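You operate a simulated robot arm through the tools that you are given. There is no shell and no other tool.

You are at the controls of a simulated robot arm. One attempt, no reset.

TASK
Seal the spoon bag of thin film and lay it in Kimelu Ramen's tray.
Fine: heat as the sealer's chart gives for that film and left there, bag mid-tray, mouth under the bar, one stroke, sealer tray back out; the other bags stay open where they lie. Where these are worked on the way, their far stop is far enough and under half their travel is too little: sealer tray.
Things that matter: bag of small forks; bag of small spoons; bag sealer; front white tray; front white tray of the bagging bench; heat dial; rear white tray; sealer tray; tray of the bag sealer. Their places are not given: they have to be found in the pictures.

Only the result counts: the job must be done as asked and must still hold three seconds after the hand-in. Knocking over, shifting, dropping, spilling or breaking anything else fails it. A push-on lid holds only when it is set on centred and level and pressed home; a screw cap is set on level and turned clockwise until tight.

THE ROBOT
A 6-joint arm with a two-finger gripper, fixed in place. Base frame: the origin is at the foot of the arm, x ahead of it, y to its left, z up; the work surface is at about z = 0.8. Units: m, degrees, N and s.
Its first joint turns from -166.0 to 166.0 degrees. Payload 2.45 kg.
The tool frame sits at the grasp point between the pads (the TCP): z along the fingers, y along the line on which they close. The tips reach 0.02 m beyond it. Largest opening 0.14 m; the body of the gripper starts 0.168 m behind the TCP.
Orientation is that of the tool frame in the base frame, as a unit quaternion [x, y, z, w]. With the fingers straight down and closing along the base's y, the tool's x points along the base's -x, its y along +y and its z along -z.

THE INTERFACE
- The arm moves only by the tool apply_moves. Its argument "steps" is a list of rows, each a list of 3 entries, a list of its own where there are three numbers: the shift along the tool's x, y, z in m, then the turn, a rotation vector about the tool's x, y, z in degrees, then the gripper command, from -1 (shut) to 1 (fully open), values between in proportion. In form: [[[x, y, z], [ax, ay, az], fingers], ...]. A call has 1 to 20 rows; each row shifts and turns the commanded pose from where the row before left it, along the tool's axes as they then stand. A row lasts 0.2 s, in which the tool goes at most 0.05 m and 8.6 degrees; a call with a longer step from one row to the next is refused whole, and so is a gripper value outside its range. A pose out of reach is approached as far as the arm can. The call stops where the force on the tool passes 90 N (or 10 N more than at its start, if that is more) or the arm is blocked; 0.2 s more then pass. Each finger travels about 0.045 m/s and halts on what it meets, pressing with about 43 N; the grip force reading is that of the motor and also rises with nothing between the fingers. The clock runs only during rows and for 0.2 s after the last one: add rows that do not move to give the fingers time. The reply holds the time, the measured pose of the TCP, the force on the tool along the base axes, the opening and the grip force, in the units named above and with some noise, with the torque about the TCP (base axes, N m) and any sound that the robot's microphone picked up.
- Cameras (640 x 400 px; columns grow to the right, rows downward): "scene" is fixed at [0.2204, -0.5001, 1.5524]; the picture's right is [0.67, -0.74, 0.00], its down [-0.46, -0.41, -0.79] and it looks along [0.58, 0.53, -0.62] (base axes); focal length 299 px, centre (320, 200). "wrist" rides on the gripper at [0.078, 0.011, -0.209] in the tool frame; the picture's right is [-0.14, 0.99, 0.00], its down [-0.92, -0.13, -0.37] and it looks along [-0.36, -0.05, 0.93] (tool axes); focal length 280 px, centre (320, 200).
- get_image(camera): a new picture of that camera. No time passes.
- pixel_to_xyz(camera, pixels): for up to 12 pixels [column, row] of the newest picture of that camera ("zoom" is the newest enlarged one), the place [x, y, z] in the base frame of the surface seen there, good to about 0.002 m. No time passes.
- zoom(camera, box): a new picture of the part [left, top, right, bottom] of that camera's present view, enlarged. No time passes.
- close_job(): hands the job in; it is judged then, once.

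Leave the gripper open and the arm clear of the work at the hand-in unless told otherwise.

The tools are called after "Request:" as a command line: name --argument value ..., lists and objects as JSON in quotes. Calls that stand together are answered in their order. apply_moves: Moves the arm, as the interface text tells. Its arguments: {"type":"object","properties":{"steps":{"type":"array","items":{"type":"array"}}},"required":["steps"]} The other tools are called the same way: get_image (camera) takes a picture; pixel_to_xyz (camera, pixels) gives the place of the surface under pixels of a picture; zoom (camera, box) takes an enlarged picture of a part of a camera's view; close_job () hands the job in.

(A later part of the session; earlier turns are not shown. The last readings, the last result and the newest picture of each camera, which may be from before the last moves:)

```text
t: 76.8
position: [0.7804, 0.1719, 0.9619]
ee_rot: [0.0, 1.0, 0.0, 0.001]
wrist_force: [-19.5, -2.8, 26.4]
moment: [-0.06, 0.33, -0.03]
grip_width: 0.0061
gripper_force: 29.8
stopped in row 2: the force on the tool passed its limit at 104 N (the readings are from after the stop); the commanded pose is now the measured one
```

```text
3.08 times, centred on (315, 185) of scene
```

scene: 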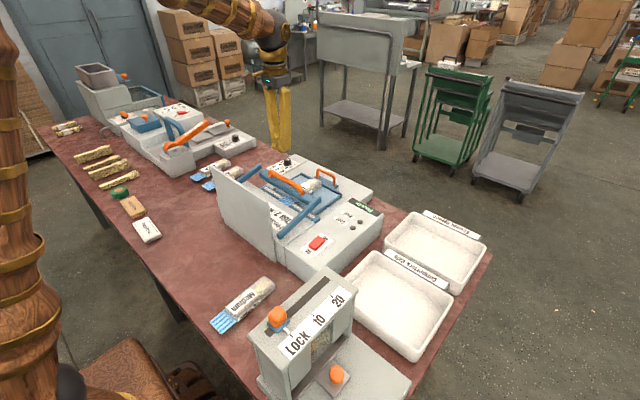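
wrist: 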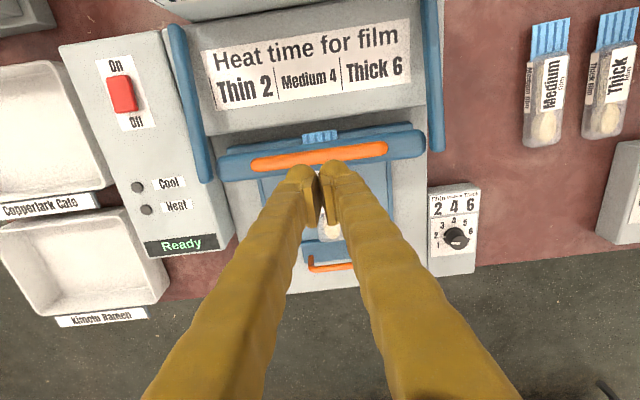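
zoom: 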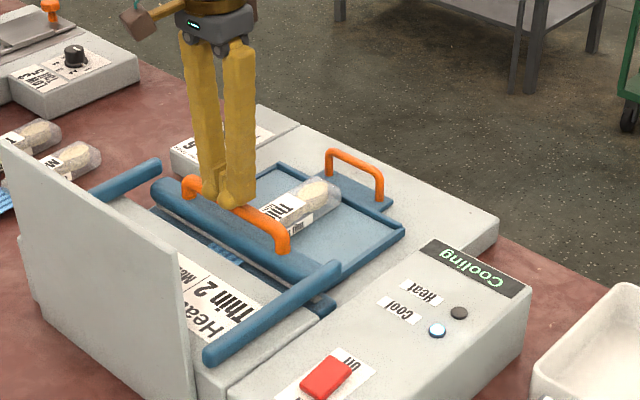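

Heating is done: the display shows "Cooling" and the Cool lamp is lit. The bar is at its bottom stop, held with 26 N. I'll hold still until cooling ends.

Request:
apply_moves --steps '[[[0, 0, 0], [0, 0, 0], -1], [[0, 0, 0], [0, 0, 0], -1], [[0, 0, 0], [0, 0, 0], -1], [[0, 0, 0], [0, 0, 0], -1]]'

Request:
zoom --camera "scene" --box '[230, 120, 400, 250]'

```text
t: 77.8
position: [0.7814, 0.1727, 0.9615]
ee_rot: [0.0, 1.0, 0.0, 0.001]
wrist_force: [-31.1, -5.8, 49.4]
moment: [-0.1, 0.51, -0.01]
grip_width: 0.006
gripper_force: 29.6
```

```text
3.08 times, centred on (315, 185) of scene
```

zoom: 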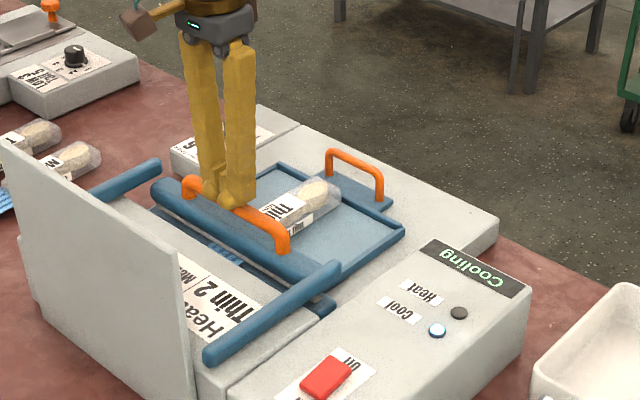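

Still "Cooling". I'll keep holding.

Request:
apply_moves --steps '[[[0, 0, 0], [0, 0, 0], -1], [[0, 0, 0], [0, 0, 0], -1], [[0, 0, 0], [0, 0, 0], -1], [[0, 0, 0], [0, 0, 0], -1], [[0, 0, 0], [0, 0, 0], -1]]'

Request:
zoom --camera "scene" --box '[230, 120, 400, 250]'

```text
t: 79.0
position: [0.7811, 0.1715, 0.9624]
ee_rot: [0.0, 1.0, 0.001, 0.001]
wrist_force: [-27.7, -6.8, 60.0]
moment: [-0.09, 0.39, 0.0]
grip_width: 0.0062
gripper_force: 29.6
```

```text
3.08 times, centred on (315, 185) of scene
```

zoom: 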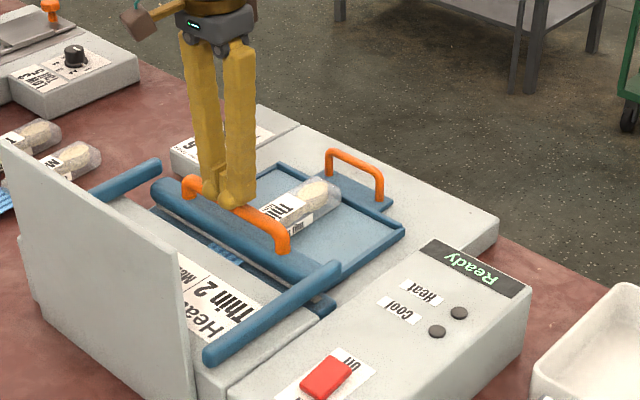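

"Ready" again: heating and cooling are complete. I'll raise the fingers slowly and see if the bar follows up.

Request:
apply_moves --steps '[[[0.001, 0, -0.008], [0, 0, 0], -1], [[0.001, 0, -0.01], [0, 0, 0], -1], [[0.001, 0, -0.01], [0, 0, 0], -1], [[0.001, 0, -0.01], [0, 0, 0], -1], [[0, 0, -0.02], [0, 0, 0], -1], [[0, 0, -0.03], [0, 0, 0], -1], [[0, 0, -0.03], [0, 0, 0], -1], [[0, 0, 0], [0, 0, 0], -1]]'

Request:
get_image --camera "scene"

Request:
zoom --camera "scene" --box '[230, 120, 400, 250]'

Request:
get_image --camera "wrist"

```text
t: 80.8
position: [0.7781, 0.1724, 1.0786]
ee_rot: [0.0, 1.0, 0.0, 0.0]
wrist_force: [0.6, -0.2, 0.0]
moment: [0.01, 0.0, -0.02]
grip_width: 0.0
gripper_force: 29.3
```

```text
taken
```

scene: 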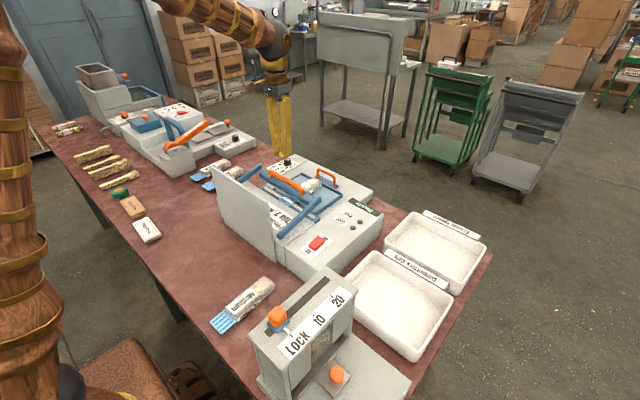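

```text
3.08 times, centred on (315, 185) of scene
```

zoom: 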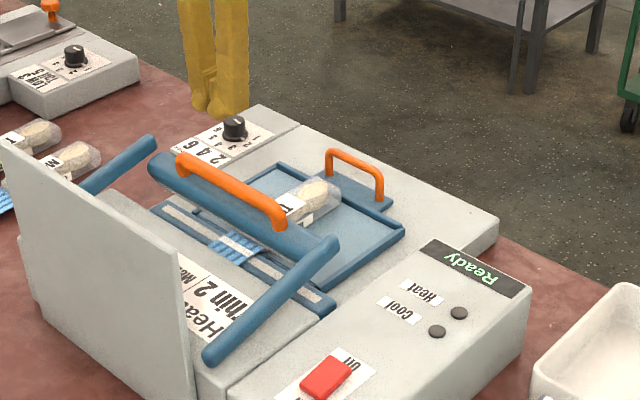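

```text
taken
```

wrist: 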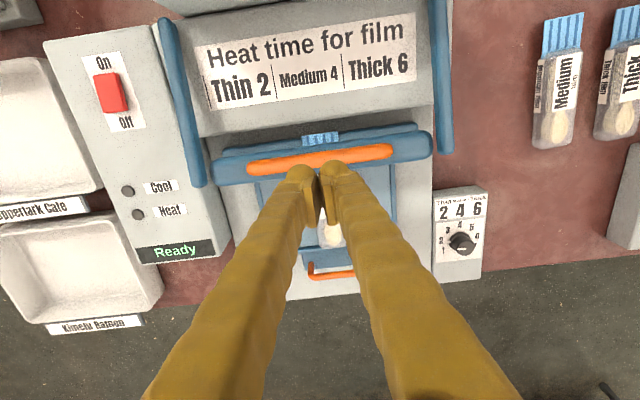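

The bar sprang up again and a white seal line shows across the flap. Now I'll pull the tray back out: open the fingers, tilt 27° and go above the handle (x≈0.99).

Request:
apply_moves --steps '[[[0, 0, 0], [0, -6.75, 0], -0.5], [[0, 0, 0], [0, -6.75, 0], 0], [[0, 0, 0], [0, -6.75, 0], 0.5], [[0, 0, 0], [0, -6.75, 0], 1], [[-0.0238, -0.0005, 0.0306], [0, 0, 0], 1], [[-0.0238, -0.0005, 0.0306], [0, 0, 0], 1], [[-0.0238, -0.0005, 0.0306], [0, 0, 0], 1], [[-0.0238, -0.0005, 0.0306], [0, 0, 0], 1], [[-0.0238, -0.0005, 0.0306], [0, 0, 0], 1], [[-0.0238, -0.0005, 0.0306], [0, 0, 0], 1], [[0, 0, 0], [0, 0, 0], 1], [[0, 0, 0], [0, 0, 0], 1]]'

Request:
get_image --camera "wrist"

Request:
zoom --camera "scene" --box '[250, 120, 390, 230]'

```text
t: 83.4
position: [0.988, 0.1657, 0.9742]
ee_rot: [0.0, 0.972, 0.0, 0.233]
wrist_force: [0.3, 0.7, 0.6]
moment: [0.01, 0.0, 0.0]
grip_width: 0.1401
gripper_force: 0.1
```

```text
taken
```

wrist: 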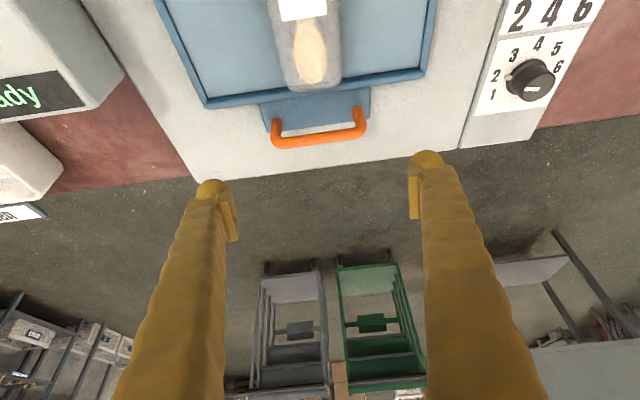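

```text
3.64 times, centred on (320, 175) of scene
```

zoom: 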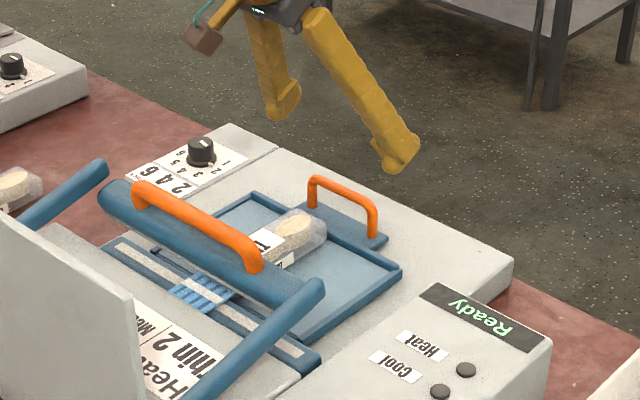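

Centred above the handle. I'll descend so the fingers bracket its legs.

Request:
apply_moves --steps '[[[0.0124, 0.001, 0.0257], [0, 0, 0], 1], [[0.0124, 0.001, 0.0257], [0, 0, 0], 1], [[0.0123, 0.001, 0.0256], [0, 0, 0], 1], [[0, 0, 0], [0, 0, 0], 1], [[0, 0, 0], [0, 0, 0], 1]]'

Request:
get_image --camera "wrist"

Request:
pixel_to_xyz --camera "wrist" --pixels '[[320, 205], [320, 210], [268, 195], [376, 185]]'

```text
t: 84.6
position: [0.9921, 0.1713, 0.8911]
ee_rot: [0.0, 0.972, -0.001, 0.234]
wrist_force: [-0.6, -0.6, 0.2]
moment: [-0.01, -0.01, 0.0]
grip_width: 0.1401
gripper_force: 0.0
```

```text
taken
```

wrist: 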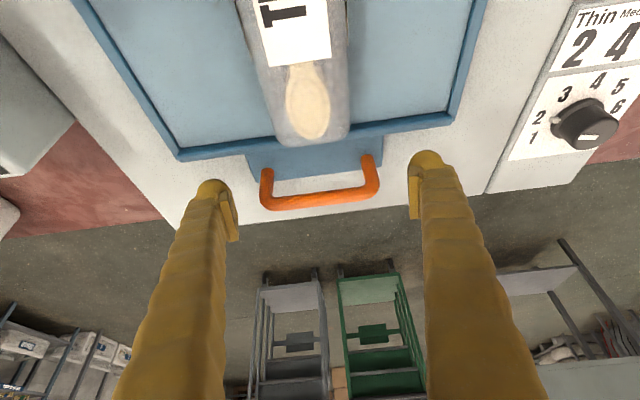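

```text
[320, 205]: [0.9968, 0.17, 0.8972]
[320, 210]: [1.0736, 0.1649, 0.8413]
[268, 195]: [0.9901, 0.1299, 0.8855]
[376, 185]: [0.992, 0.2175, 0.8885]
```

Aligned. Closing on the handle.

Request:
apply_moves --steps '[[[0, 0, 0], [0, 0, 0], 0.6], [[0, 0, 0], [0, 0, 0], 0.45], [[0, 0, 0], [0, 0, 0], 0.2], [[0, 0, 0], [0, 0, 0], 0.0], [[0, 0, 0], [0, 0, 0], 0.0]]'

```text
t: 85.8
position: [0.9923, 0.1695, 0.8917]
ee_rot: [0.0, 0.972, 0.0, 0.233]
wrist_force: [-1.6, -25.8, 4.9]
moment: [-0.47, -0.02, -0.16]
grip_width: 0.0987
gripper_force: 40.0
```

Gripped at 98.7 mm. Pulling the tray out slowly, about 3.5 cm first.

Request:
apply_moves --steps '[[[-0.0036, 0, 0.0018], [0, 0, 0], 0], [[-0.00712, 0, 0.00364], [0, 0, 0], 0], [[-0.00712, 0, 0.00364], [0, 0, 0], 0], [[-0.00712, 0, 0.00364], [0, 0, 0], 0], [[-0.00712, 0, 0.00364], [0, 0, 0], 0]]'

Request:
zoom --camera "scene" --box '[250, 120, 390, 230]'

```text
t: 87.0
position: [1.0274, 0.1736, 0.898]
ee_rot: [-0.001, 0.971, 0.001, 0.237]
wrist_force: [-1.0, -36.4, 23.3]
moment: [-1.67, -0.35, -0.09]
grip_width: 0.0975
gripper_force: 20.8
```

```text
3.64 times, centred on (320, 175) of scene
```

zoom: 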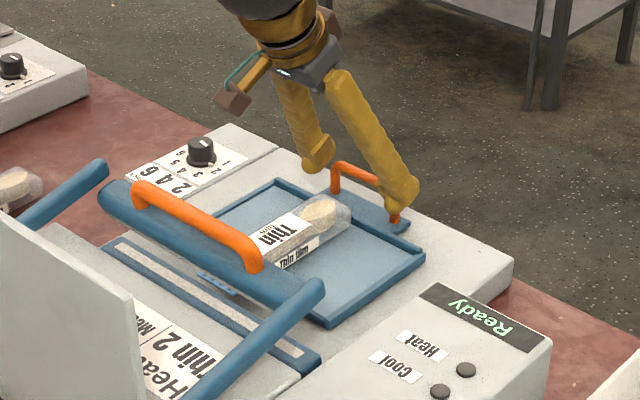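

The tray is half out and the bag rides with it. There is some sideways and upward load, so I'll ease the tool slightly (-y, up) and keep pulling.

Request:
apply_moves --steps '[[[-0.0014, -0.0015, -0.0027], [0, 0, 0], 0], [[-0.0062, -0.0005, 0.0032], [0, 0, 0], 0], [[-0.00712, 0, 0.00364], [0, 0, 0], 0], [[-0.00712, 0, 0.00364], [0, 0, 0], 0]]'

Request:
zoom --camera "scene" --box '[250, 120, 390, 230]'

Request:
get_image --camera "wrist"

Request:
pixel_to_xyz --camera "wrist" --pixels '[[320, 205], [320, 200], [200, 150], [440, 130], [310, 110]]'

```text
t: 88.0
position: [1.049, 0.1703, 0.9005]
ee_rot: [0.001, 0.972, 0.0, 0.235]
wrist_force: [-1.3, -17.0, 29.7]
moment: [-0.42, -0.22, -0.21]
grip_width: 0.0885
gripper_force: 44.8
```

```text
3.64 times, centred on (320, 175) of scene
```

zoom: 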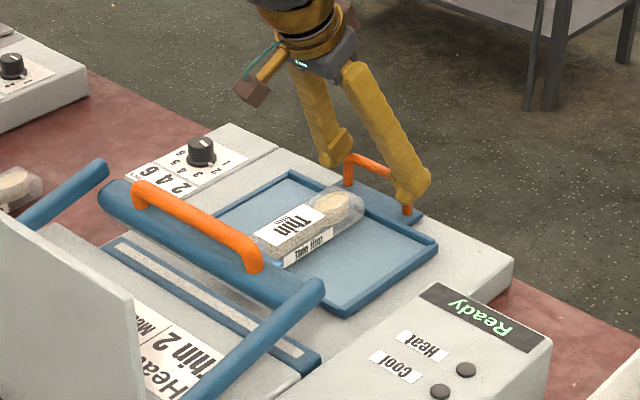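

```text
taken
```

wrist: 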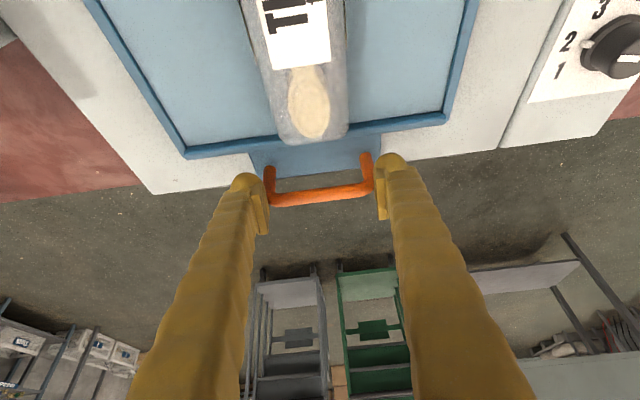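

```text
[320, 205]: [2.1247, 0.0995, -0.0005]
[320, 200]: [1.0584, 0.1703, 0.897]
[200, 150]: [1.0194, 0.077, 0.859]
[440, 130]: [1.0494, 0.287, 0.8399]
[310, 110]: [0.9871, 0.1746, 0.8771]
```

The pads have been riding up the handle's rounded corners (width 88 mm). I'll open, lower 12 mm, and regrip for the last centimetre.

Request:
apply_moves --steps '[[[0, 0, 0], [0, 0, 0], 0.8], [[0, 0, 0], [0, 0, 0], 1], [[0, 0, 0], [0, 0, 0], 1], [[0.0028, 0, 0.0055], [0, 0, 0], 1], [[0.0028, 0, 0.0055], [0, 0, 0], 1], [[0, 0, 0], [0, 0, 0], 1]]'

Request:
get_image --camera "wrist"

Request:
pixel_to_xyz --camera "wrist" --pixels '[[320, 205], [320, 200], [320, 210], [200, 150], [440, 130], [269, 195], [372, 185], [320, 195]]'

Request:
zoom --camera "scene" --box '[290, 130, 380, 200]'

```text
t: 89.4
position: [1.0488, 0.1712, 0.8853]
ee_rot: [0.0, 0.972, 0.0, 0.234]
wrist_force: [0.3, 0.8, 0.1]
moment: [0.01, -0.01, 0.01]
grip_width: 0.1401
gripper_force: 0.0
```

```text
taken
```

wrist: 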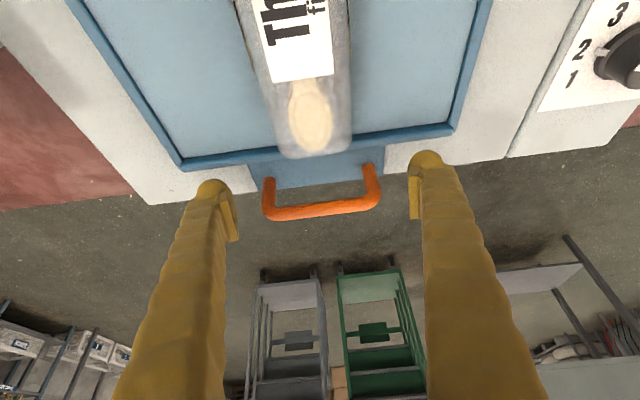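

```text
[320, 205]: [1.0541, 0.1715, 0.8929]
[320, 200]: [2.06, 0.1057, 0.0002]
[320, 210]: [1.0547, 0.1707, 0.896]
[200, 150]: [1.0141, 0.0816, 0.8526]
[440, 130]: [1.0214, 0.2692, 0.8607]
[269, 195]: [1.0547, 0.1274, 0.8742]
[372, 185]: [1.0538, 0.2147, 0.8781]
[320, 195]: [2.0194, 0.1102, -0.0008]
```

```text
5.71 times, centred on (335, 165) of scene
```

zoom: 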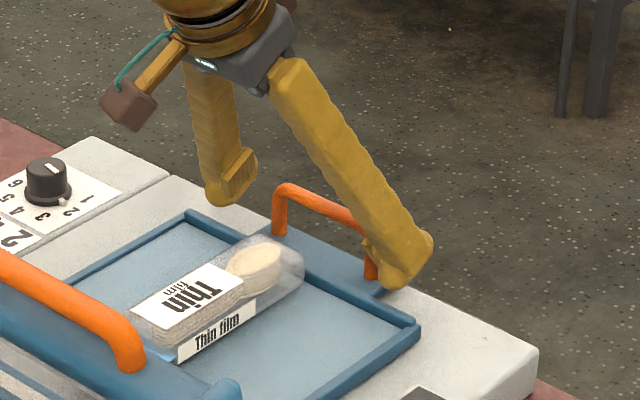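

The handle is at x≈1.0547; the original out position was ≈1.0605, so about 6 mm remain. I'll regrip and pull the rest.

Request:
apply_moves --steps '[[[-0.0045, -0.0005, 0.0023], [0, 0, 0], 1], [[0, 0, 0], [0, 0, 0], 0.6], [[0, 0, 0], [0, 0, 0], 0.45], [[0, 0, 0], [0, 0, 0], 0.2], [[0, 0, 0], [0, 0, 0], 0.1], [[0, 0, 0], [0, 0, 0], 0.1], [[-0.00356, 0, 0.00182], [0, 0, 0], 0.1], [[-0.00356, 0, 0.00182], [0, 0, 0], 0.1], [[-0.00178, 0, 0.00091], [0, 0, 0], 0.1], [[0, 0, 0], [0, 0, 0], 0.1]]'

Request:
get_image --camera "wrist"

Request:
pixel_to_xyz --camera "wrist" --pixels '[[320, 205], [320, 200], [320, 210], [200, 150], [440, 130], [320, 207]]'

```text
t: 91.6
position: [1.0626, 0.1691, 0.8844]
ee_rot: [0.0, 0.973, 0.0, 0.233]
wrist_force: [-44.3, -5.8, 2.6]
moment: [0.01, 0.3, -0.04]
grip_width: 0.0993
gripper_force: 45.0
```

```text
taken
```

wrist: 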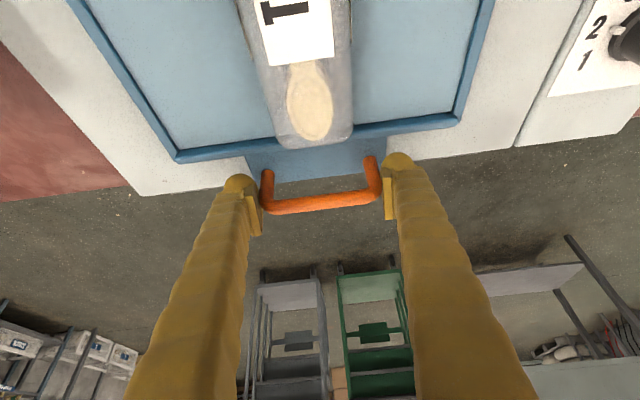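

```text
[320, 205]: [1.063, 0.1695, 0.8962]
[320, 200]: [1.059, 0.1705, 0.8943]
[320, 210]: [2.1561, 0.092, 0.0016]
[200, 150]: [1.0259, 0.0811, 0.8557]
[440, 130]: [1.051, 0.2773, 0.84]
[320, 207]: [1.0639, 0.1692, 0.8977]
```

A force of -44 N along x means the outer stop is reached (handle x≈1.061). I'll release and rise straight up.

Request:
apply_moves --steps '[[[0, 0, 0], [0, 0, 0], 0.8], [[0, 0, 0], [0, 0, 0], 1], [[0, 0, 0], [0, 0, 0], 1], [[0, 0, 0], [0, 0, 0], 1], [[-0.0091, 0, -0.0178], [0, 0, 0], 1], [[-0.0182, 0, -0.0356], [0, 0, 0], 1], [[-0.0182, 0, -0.0356], [0, 0, 0], 1], [[-0.0182, 0, -0.0356], [0, 0, 0], 1], [[0, 0, 0], [0, 0, 0], 1]]'

Request:
get_image --camera "scene"

Request:
zoom --camera "scene" --box '[250, 130, 390, 230]'

```text
t: 93.6
position: [1.0661, 0.1693, 1.024]
ee_rot: [0.0, 0.972, 0.0, 0.233]
wrist_force: [-0.4, 0.1, -0.5]
moment: [-0.02, -0.01, 0.01]
grip_width: 0.1399
gripper_force: 0.1
```

```text
taken
```

scene: 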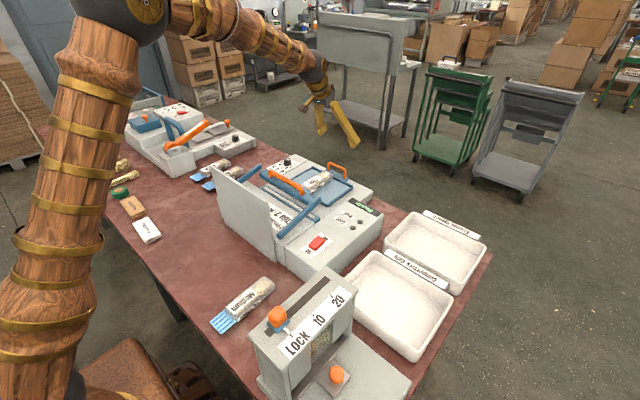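

```text
4.00 times, centred on (320, 180) of scene
```

zoom: 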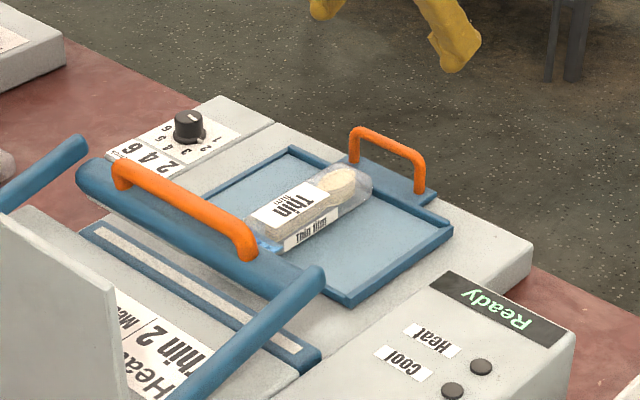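

The tray is fully out and the bag in place. Now I'll measure the Kimelu Ramen tray (far one) in the scene view before picking up the bag.

Request:
zoom --camera "scene" --box '[370, 190, 510, 300]'

Request:
pixel_to_xyz --camera "scene" --pixels '[[435, 250], [405, 240], [452, 275], [468, 250], [425, 222], [384, 242], [416, 212], [486, 246], [463, 290], [440, 235], [415, 255], [452, 222]]'

```text
3.64 times, centred on (440, 245) of scene
```

zoom: 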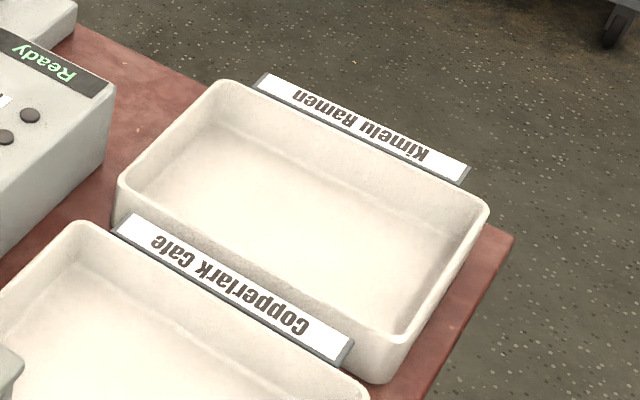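

```text
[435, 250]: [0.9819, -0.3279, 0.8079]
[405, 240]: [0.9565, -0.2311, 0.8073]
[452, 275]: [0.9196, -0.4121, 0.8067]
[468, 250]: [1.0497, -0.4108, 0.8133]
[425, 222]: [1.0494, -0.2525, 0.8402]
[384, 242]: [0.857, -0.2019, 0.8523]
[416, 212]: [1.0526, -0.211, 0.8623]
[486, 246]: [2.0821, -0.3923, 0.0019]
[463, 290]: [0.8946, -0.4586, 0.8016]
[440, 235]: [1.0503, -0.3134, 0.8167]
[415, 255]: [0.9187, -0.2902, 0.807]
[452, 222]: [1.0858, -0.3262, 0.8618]
```

Kimelu's tray floor is z≈0.807, roughly x 0.90–1.05, y -0.20 to -0.47, rim z≈0.862. The bag (0.185 m long) must lie mostly along y there. First I'll return above the bag, keeping the same 27° tilt that suited the placing, and measure it.

Request:
apply_moves --steps '[[[0.0404, 0.001, -0.0206], [0, 0, 0], 1], [[0.0404, 0.001, -0.0206], [0, 0, 0], 0.6], [[0.0404, 0.001, -0.0206], [0, 0, 0], 0.25], [[0, 0, 0], [0, 0, 0], 0.25], [[0, 0, 0], [0, 0, 0], 0.25]]'

Request:
get_image --camera "wrist"

Request:
zoom --camera "wrist" --box '[200, 0, 430, 190]'

```text
t: 94.8
position: [0.9303, 0.1718, 1.0223]
ee_rot: [0.0, 0.972, 0.0, 0.233]
wrist_force: [0.1, 0.0, 0.0]
moment: [-0.02, -0.01, 0.01]
grip_width: 0.0873
gripper_force: 0.0
```

```text
taken
```

wrist: 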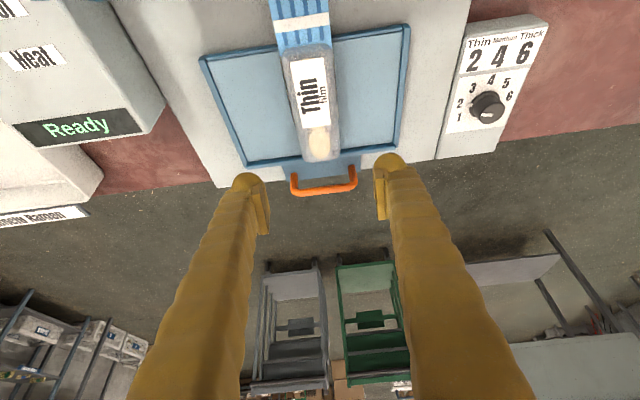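

```text
2.11 times, centred on (315, 95) of wrist
```

zoom: 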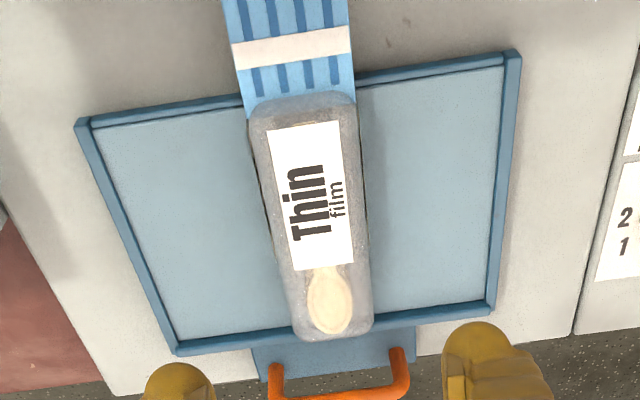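

A clean white seal line runs across the whole flap. I'll measure the label for the grasp.

Request:
pixel_to_xyz --camera "zoom" --pixels '[[272, 135], [338, 127], [350, 258], [298, 265], [315, 195], [240, 15], [345, 8], [290, 50], [330, 310], [95, 125], [515, 60], [330, 380]]'

```text
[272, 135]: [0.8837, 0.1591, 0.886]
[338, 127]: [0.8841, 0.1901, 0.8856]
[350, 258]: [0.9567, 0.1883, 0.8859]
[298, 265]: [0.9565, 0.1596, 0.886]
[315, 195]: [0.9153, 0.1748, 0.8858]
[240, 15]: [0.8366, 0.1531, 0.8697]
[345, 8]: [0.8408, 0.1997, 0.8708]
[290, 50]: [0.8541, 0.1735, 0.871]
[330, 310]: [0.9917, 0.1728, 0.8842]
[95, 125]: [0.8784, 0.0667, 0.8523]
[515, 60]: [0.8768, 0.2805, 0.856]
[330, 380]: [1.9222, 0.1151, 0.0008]
```

The bag is level and straight, label centre (0.920, 0.174). I'll descend with open fingers to TCP (0.938, 0.174, 0.882).

Request:
apply_moves --steps '[[[0.0157, 0.0007, 0.0354], [0, 0, 0], 0.25], [[0.0157, 0.0007, 0.0354], [0, 0, 0], 0.25], [[0.0157, 0.0007, 0.0354], [0, 0, 0], 0.25], [[0.0055, 0.0004, 0.0127], [0, 0, 0], 0.25], [[0.0046, 0, 0.01], [0, 0, 0], 0.25], [[0, 0, 0], [0, 0, 0], 0.25], [[0, 0, 0], [0, 0, 0], 0.25]]'

Request:
get_image --camera "wrist"

Request:
zoom --camera "scene" --box '[270, 130, 370, 210]'

```text
t: 96.4
position: [0.9378, 0.1759, 0.885]
ee_rot: [0.0, 0.972, 0.0, 0.234]
wrist_force: [0.3, -0.8, -0.4]
moment: [0.0, -0.01, 0.0]
grip_width: 0.0877
gripper_force: 0.2
```

```text
taken
```

wrist: 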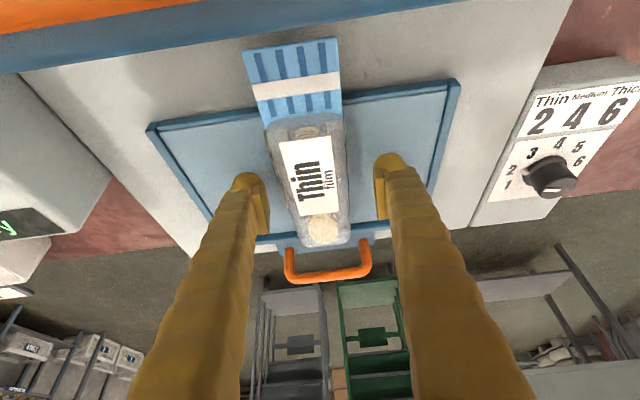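

```text
5.00 times, centred on (320, 170) of scene
```

zoom: 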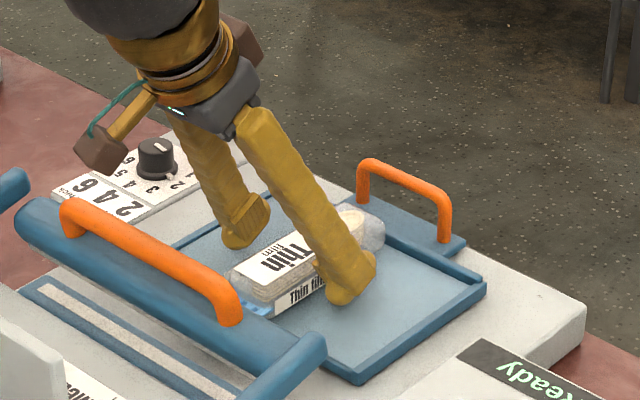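

Well placed. I'll lower 1.5 mm more and close on the bag.

Request:
apply_moves --steps '[[[0.0007, -0.001, 0.0013], [0, 0, 0], 0.25], [[0, 0, 0], [0, 0, 0], 0], [[0, 0, 0], [0, 0, 0], -0.2], [[0, 0, 0], [0, 0, 0], -1], [[0, 0, 0], [0, 0, 0], -1], [[0, 0, 0], [0, 0, 0], -1]]'

```text
t: 97.8
position: [0.9364, 0.1748, 0.8826]
ee_rot: [0.0, 0.972, 0.0, 0.234]
wrist_force: [-0.2, -0.2, -0.3]
moment: [-0.02, -0.03, -0.03]
grip_width: 0.0523
gripper_force: 42.7
```

Gripped at 52 mm. Lifting straight up.

Request:
apply_moves --steps '[[[-0.0068, 0, -0.0134], [0, 0, 0], -1], [[-0.0159, 0, -0.0312], [0, 0, 0], -1], [[-0.0182, 0, -0.0356], [0, 0, 0], -1], [[-0.0182, 0, -0.0356], [0, 0, 0], -1], [[-0.0182, 0, -0.0356], [0, 0, 0], -1], [[-0.0114, 0, -0.0223], [0, 0, 0], -1], [[0, 0, 0], [0, 0, 0], -1]]'

Request:
get_image --camera "wrist"

Request:
pixel_to_xyz --camera "wrist" --pixels '[[282, 148], [330, 140], [300, 208], [335, 205], [300, 50], [250, 58], [330, 45], [325, 230], [330, 235], [300, 110]]'

Request:
get_image --camera "scene"

```text
t: 99.4
position: [0.9361, 0.1732, 1.0773]
ee_rot: [0.0, 0.972, 0.0, 0.233]
wrist_force: [0.9, 0.3, -0.3]
moment: [-0.04, 0.01, -0.04]
grip_width: 0.0525
gripper_force: 43.1
```

```text
taken
```

wrist: 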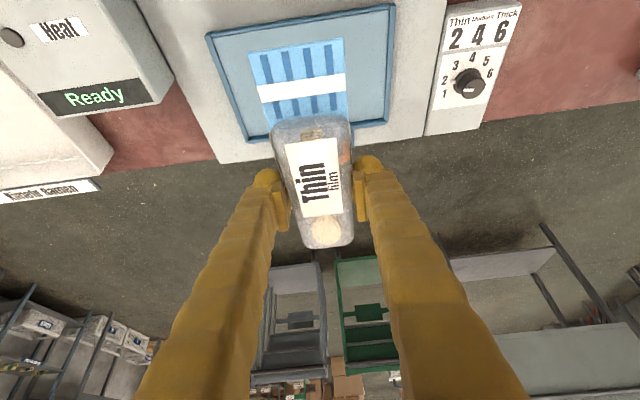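

```text
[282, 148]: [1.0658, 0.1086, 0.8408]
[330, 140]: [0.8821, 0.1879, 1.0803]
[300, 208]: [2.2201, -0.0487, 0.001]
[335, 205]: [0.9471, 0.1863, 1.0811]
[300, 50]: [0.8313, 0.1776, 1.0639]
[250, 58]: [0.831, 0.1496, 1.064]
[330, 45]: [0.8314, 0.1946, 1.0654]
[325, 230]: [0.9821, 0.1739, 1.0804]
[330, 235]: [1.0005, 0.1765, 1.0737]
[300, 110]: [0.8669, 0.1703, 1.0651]
```

```text
taken
```

scene: 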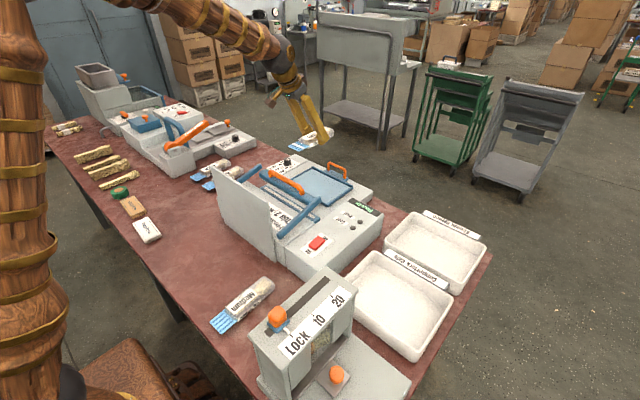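

The bag is held level (bottom 29 mm below the TCP, flap tip 106 mm behind it, nose 80 mm ahead). Now I'll measure the Kimelu tray's inside precisely.

Request:
zoom --camera "scene" --box '[370, 195, 510, 305]'

Request:
pixel_to_xyz --camera "zoom" --pixels '[[160, 175], [215, 115], [225, 135], [440, 235], [420, 225], [390, 310], [370, 290], [200, 190], [290, 250], [345, 185], [250, 130], [400, 270]]'

Request:
pixel_to_xyz --camera "zoom" --pixels '[[125, 170], [220, 68], [485, 195], [390, 325], [130, 155], [160, 130], [300, 110], [450, 180], [440, 270], [410, 310], [250, 215], [330, 280]]'

```text
3.64 times, centred on (440, 250) of scene
```

zoom: 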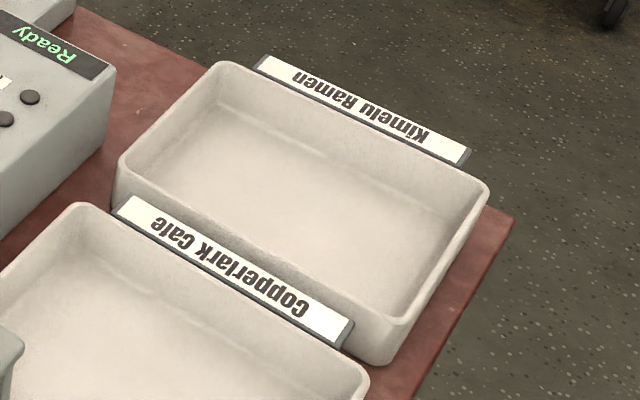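

```text
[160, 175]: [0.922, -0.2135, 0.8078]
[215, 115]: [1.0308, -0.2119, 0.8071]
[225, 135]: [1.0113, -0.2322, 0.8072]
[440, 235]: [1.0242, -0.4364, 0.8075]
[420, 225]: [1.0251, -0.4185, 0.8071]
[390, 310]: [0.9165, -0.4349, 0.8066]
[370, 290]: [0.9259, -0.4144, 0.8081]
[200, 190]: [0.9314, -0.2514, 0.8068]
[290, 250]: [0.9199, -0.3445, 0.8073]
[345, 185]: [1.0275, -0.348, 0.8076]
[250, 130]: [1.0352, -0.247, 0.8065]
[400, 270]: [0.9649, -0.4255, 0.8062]
```

```text
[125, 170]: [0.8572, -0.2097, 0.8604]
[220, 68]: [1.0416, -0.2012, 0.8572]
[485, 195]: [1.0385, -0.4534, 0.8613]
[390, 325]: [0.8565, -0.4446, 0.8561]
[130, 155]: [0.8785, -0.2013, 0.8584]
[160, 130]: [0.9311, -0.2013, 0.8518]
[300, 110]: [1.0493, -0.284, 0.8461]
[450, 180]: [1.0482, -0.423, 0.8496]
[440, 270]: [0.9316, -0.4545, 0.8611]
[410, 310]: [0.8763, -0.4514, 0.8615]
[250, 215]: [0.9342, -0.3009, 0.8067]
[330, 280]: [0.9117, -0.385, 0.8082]
```

Kimelu's tray inside: rim x≈0.857–1.05, y≈-0.20 to -0.455, floor z 0.807, centre about (0.955, -0.327). I'll turn the bag 75° about the vertical so its nose points towards -y, while still high above the sealer.

Request:
apply_moves --steps '[[[0, 0, 0], [3.783, 0, 7.425], -1], [[0, 0, 0], [3.783, 0, 7.425], -1], [[0, 0, 0], [3.783, 0, 7.425], -1], [[0, 0, 0], [3.783, 0, 7.425], -1], [[0, 0, 0], [3.783, 0, 7.425], -1], [[0, 0, 0], [3.783, 0, 7.425], -1], [[0, 0, 0], [3.783, 0, 7.425], -1], [[0, 0, 0], [3.783, 0, 7.425], -1], [[0, 0, 0], [3.783, 0, 7.425], -1], [[0, 0, 0], [0, 0, 0], -1], [[0, 0, 0], [0, 0, 0], -1]]'

Request:
get_image --camera "scene"

```text
t: 101.8
position: [0.9358, 0.1741, 1.0775]
ee_rot: [0.592, 0.771, -0.142, 0.185]
wrist_force: [0.0, -0.4, 0.4]
moment: [-0.03, -0.01, -0.03]
grip_width: 0.0524
gripper_force: 43.2
```

```text
taken
```

scene: 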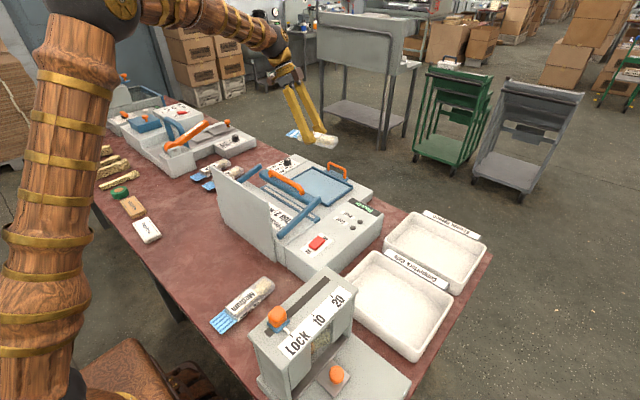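

The orientation is as planned. Now I'll carry the bag across to above Kimelu's tray at z≈1.0.

Request:
apply_moves --steps '[[[-0.0343, -0.0093, 0.0247], [0, 0, 0], -1], [[-0.0343, -0.0093, 0.0247], [0, 0, 0], -1], [[-0.0343, -0.0093, 0.0247], [0, 0, 0], -1], [[-0.0343, -0.0093, 0.0247], [0, 0, 0], -1], [[-0.0343, -0.0093, 0.0247], [0, 0, 0], -1], [[-0.0343, -0.0093, 0.0247], [0, 0, 0], -1], [[-0.0343, -0.0093, 0.0247], [0, 0, 0], -1], [[-0.0343, -0.0093, 0.0247], [0, 0, 0], -1], [[-0.0343, -0.0093, 0.0247], [0, 0, 0], -1], [[-0.0343, -0.0093, 0.0247], [0, 0, 0], -1], [[-0.0343, -0.0093, 0.0247], [0, 0, 0], -1], [[-0.0343, -0.0093, 0.0247], [0, 0, 0], -1], [[0, 0, 0], [0, 0, 0], -1], [[0, 0, 0], [0, 0, 0], -1]]'

Request:
get_image --camera "scene"

Request:
get_image --camera "wrist"

```text
t: 104.8
position: [0.9536, -0.3422, 0.9994]
ee_rot: [0.591, 0.772, -0.142, 0.186]
wrist_force: [-0.1, 0.3, -1.2]
moment: [0.01, 0.02, -0.01]
grip_width: 0.0523
gripper_force: 42.9
```

```text
taken
```

scene: 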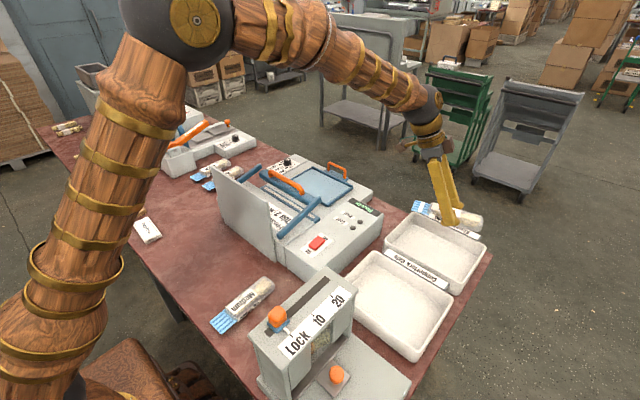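

```text
taken
```

wrist: 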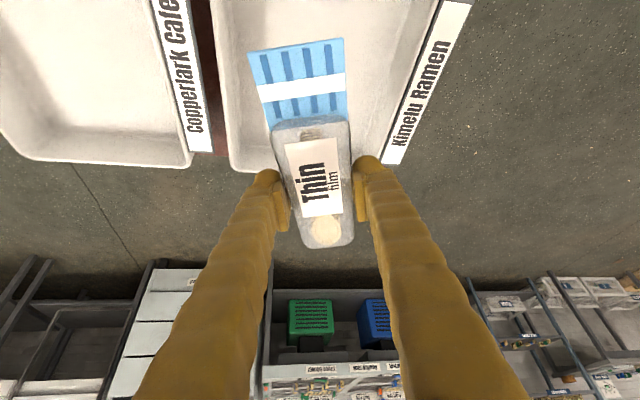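

The bag is above Kimelu's tray (the label "Kimelu Ramen" is beside it). I'll check clearances to the walls in this view.

Request:
pixel_to_xyz --camera "wrist" --pixels '[[218, 60], [425, 30], [400, 110], [232, 155], [240, 100], [240, 20], [380, 70], [380, 20], [300, 50], [325, 235], [290, 150], [250, 172]]'

Request:
zoom --camera "scene" --box '[370, 160, 510, 280]'

```text
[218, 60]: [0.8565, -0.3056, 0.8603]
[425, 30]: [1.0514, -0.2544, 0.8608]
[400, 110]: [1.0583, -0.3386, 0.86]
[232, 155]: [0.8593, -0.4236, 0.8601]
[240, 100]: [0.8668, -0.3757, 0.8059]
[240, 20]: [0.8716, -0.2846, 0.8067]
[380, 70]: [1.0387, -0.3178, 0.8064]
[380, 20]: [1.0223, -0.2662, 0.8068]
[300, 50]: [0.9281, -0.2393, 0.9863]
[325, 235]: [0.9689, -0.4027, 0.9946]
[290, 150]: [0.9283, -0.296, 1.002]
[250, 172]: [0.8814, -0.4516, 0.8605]
```

```text
3.33 times, centred on (440, 220) of scene
```

zoom: 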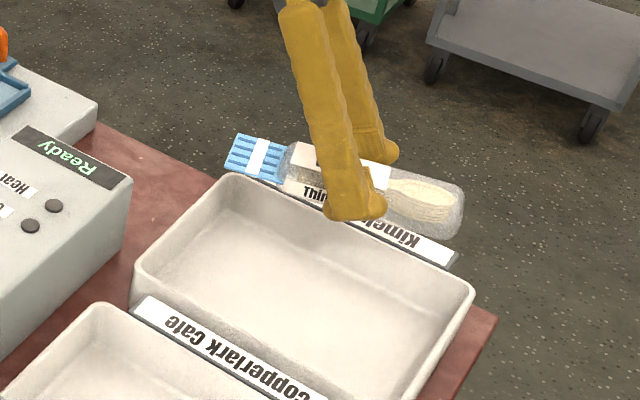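

Tray floor centre is about (0.953, -0.326) and the bag's centre matches it, with 2–3 cm clear at both ends. I'll descend 14 cm straight down.

Request:
apply_moves --steps '[[[0.0159, 0, 0.0312], [0, 0, 0], -1], [[0.0159, 0, 0.0312], [0, 0, 0], -1], [[0.0159, 0, 0.0312], [0, 0, 0], -1], [[0.0113, 0, 0.0223], [0, 0, 0], -1], [[0, 0, 0], [0, 0, 0], -1], [[0, 0, 0], [0, 0, 0], -1]]'

Request:
get_image --camera "wrist"

Request:
zoom --camera "scene" --box '[370, 160, 510, 280]'

```text
t: 106.2
position: [0.9541, -0.3378, 0.8698]
ee_rot: [0.59, 0.772, -0.141, 0.187]
wrist_force: [-0.4, -0.7, -0.5]
moment: [0.03, 0.02, -0.01]
grip_width: 0.0525
gripper_force: 43.3
```

```text
taken
```

wrist: 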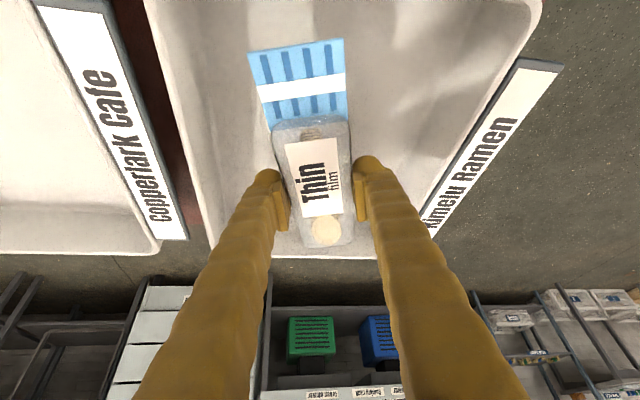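

```text
3.33 times, centred on (440, 220) of scene
```

zoom: 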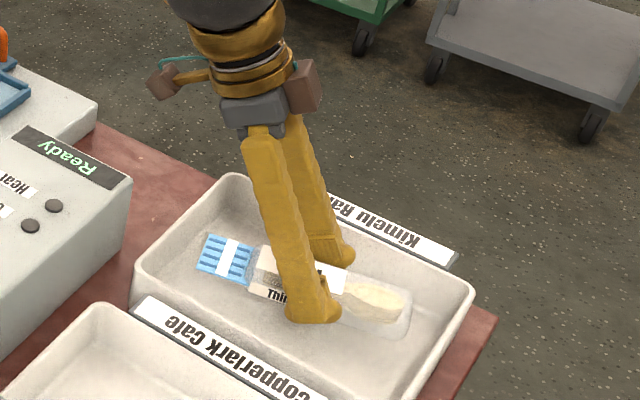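

Inside the tray walls and clear. I'll lower another 28 mm.

Request:
apply_moves --steps '[[[0.0064, 0, 0.0125], [0, 0, 0], -1], [[0.0064, 0, 0.0125], [0, 0, 0], -1], [[0, 0, 0], [0, 0, 0], -1]]'

Request:
get_image --camera "wrist"

Request:
pixel_to_xyz --camera "wrist" --pixels '[[295, 150], [330, 145], [305, 205], [335, 203], [300, 60], [240, 100], [360, 80], [325, 232]]'

```text
t: 107.0
position: [0.9566, -0.3371, 0.8406]
ee_rot: [0.592, 0.772, -0.142, 0.185]
wrist_force: [0.0, -0.4, -0.3]
moment: [-0.02, -0.04, 0.01]
grip_width: 0.0523
gripper_force: 43.0
```

```text
taken
```

wrist: 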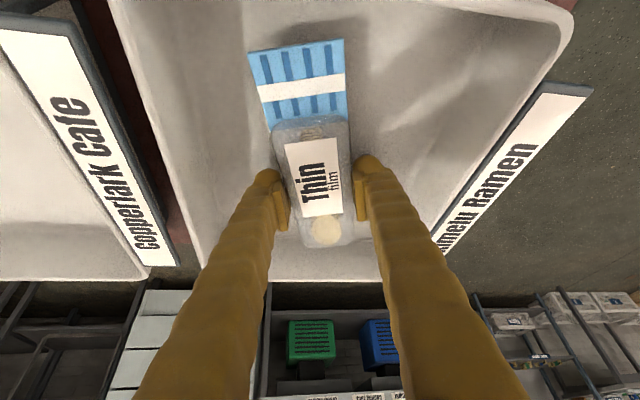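

```text
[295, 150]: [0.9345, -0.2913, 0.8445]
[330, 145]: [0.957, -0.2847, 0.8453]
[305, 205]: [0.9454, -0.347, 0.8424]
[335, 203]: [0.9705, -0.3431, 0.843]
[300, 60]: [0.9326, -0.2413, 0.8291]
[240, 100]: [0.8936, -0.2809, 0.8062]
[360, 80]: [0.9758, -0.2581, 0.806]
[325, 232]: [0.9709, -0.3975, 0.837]
```

The bottom is at about z≈0.811, 4 mm above the floor. I'll lower gently in small steps.

Request:
apply_moves --steps '[[[0.0011, 0, 0.0022], [0, 0, 0], -1], [[0, 0, 0], [0, 0, 0], -1]]'

Request:
apply_moves --steps '[[[0.0005, 0, 0.0009], [0, 0, 0], -1], [[0, 0, 0], [0, 0, 0], -1]]'

```text
t: 107.6
position: [0.9574, -0.3385, 0.8393]
ee_rot: [0.593, 0.771, -0.142, 0.185]
wrist_force: [-0.7, -0.4, -0.6]
moment: [-0.02, 0.01, -0.01]
grip_width: 0.0524
gripper_force: 43.3
```

```text
t: 108.2
position: [0.9583, -0.3366, 0.8387]
ee_rot: [0.591, 0.772, -0.141, 0.186]
wrist_force: [0.3, 0.7, -0.2]
moment: [0.01, 0.01, 0.03]
grip_width: 0.0524
gripper_force: 42.9
```

Request:
apply_moves --steps '[[[0.0005, 0, 0.0009], [0, 0, 0], -1], [[0, 0, 0], [0, 0, 0], -1]]'

```text
t: 108.8
position: [0.9587, -0.3377, 0.8379]
ee_rot: [0.59, 0.773, -0.14, 0.186]
wrist_force: [0.4, 0.0, -0.9]
moment: [0.01, -0.03, 0.01]
grip_width: 0.0523
gripper_force: 42.9
```

Still no contact. One more millimetre at a time.

Request:
apply_moves --steps '[[[0.0005, 0, 0.0009], [0, 0, 0], -1], [[0, 0, 0], [0, 0, 0], -1]]'

```text
t: 109.4
position: [0.9589, -0.3381, 0.8365]
ee_rot: [0.592, 0.771, -0.141, 0.186]
wrist_force: [-1.0, -0.6, 3.0]
moment: [-0.27, -0.01, -0.08]
grip_width: 0.0524
gripper_force: 42.9
```

First light contact (3 N). I'll open the fingers to about 75 mm.

Request:
apply_moves --steps '[[[0, 0, 0], [0, 0, 0], -0.15], [[0, 0, 0], [0, 0, 0], 0.05], [[0, 0, 0], [0, 0, 0], 0.07], [[0, 0, 0], [0, 0, 0], 0.07]]'

Request:
get_image --camera "wrist"

Request:
pixel_to_xyz --camera "wrist" --pixels '[[295, 150], [330, 145], [305, 205], [335, 203], [300, 60], [240, 100], [360, 80], [325, 232]]'

Request:
zoom --camera "scene" --box '[370, 160, 510, 280]'

```text
t: 110.4
position: [0.9585, -0.3387, 0.8364]
ee_rot: [0.592, 0.771, -0.141, 0.185]
wrist_force: [0.1, 0.3, 0.6]
moment: [0.0, -0.03, -0.01]
grip_width: 0.0752
gripper_force: 0.0
```

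```text
taken
```

wrist: 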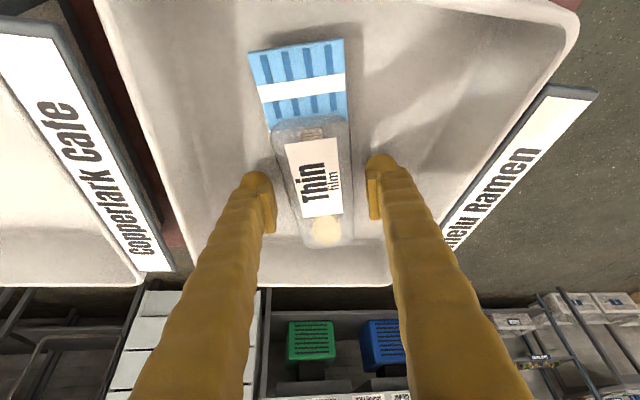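

```text
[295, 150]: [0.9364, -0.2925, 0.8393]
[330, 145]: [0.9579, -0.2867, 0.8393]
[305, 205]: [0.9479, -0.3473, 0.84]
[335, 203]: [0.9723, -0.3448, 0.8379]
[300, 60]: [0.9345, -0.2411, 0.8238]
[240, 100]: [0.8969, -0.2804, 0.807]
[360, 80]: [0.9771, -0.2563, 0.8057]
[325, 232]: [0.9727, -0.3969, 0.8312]
```

```text
3.33 times, centred on (440, 220) of scene
```

zoom: 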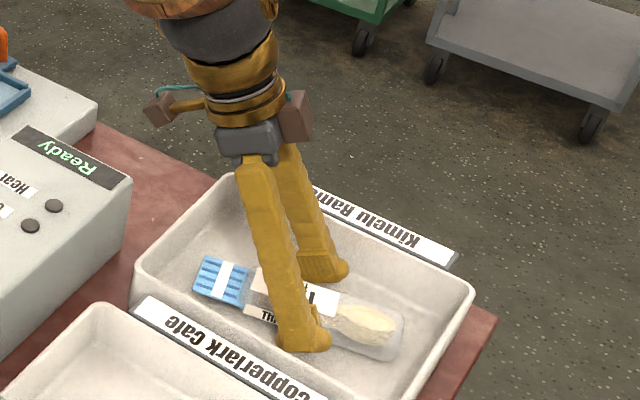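

The bag lies flat on the tray floor (top z 0.839). I'll rise straight up out of the tray.

Request:
apply_moves --steps '[[[-0.0045, 0, -0.0089], [0, 0, 0], 0.07], [[-0.0091, 0, -0.0178], [0, 0, 0], 0.07], [[-0.0182, 0, -0.0356], [0, 0, 0], 0.07], [[-0.0182, 0, -0.0356], [0, 0, 0], 0.07], [[-0.0182, 0, -0.0356], [0, 0, 0], 0.07], [[-0.0182, 0, -0.0356], [0, 0, 0], 0.07], [[0, 0, 0], [0, 0, 0], 0.07]]'

Request:
get_image --camera "wrist"

Request:
get_image --camera "scene"

```text
t: 112.0
position: [0.9582, -0.342, 1.0263]
ee_rot: [0.591, 0.772, -0.142, 0.187]
wrist_force: [0.1, 0.3, 0.6]
moment: [0.03, 0.0, -0.01]
grip_width: 0.075
gripper_force: 0.1
```

```text
taken
```

wrist: 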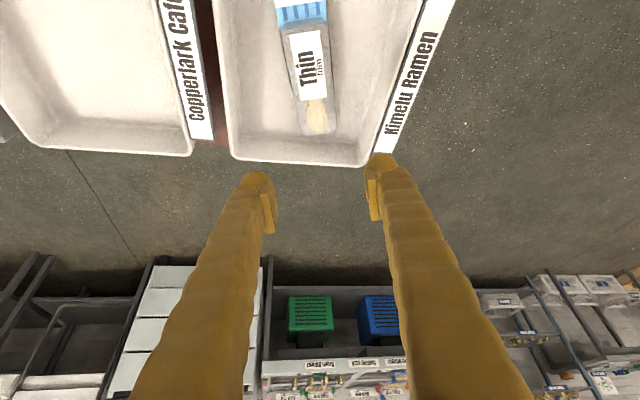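

```text
taken
```

scene: 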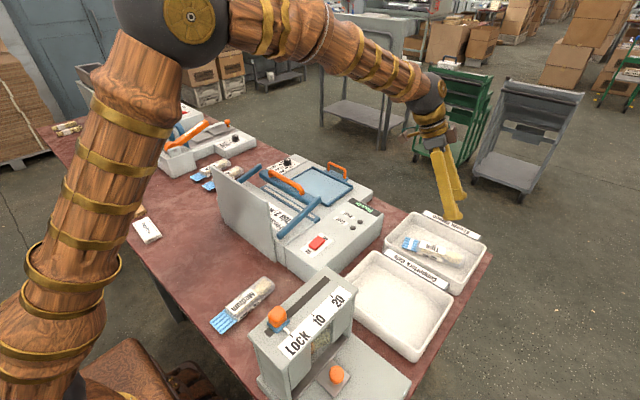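

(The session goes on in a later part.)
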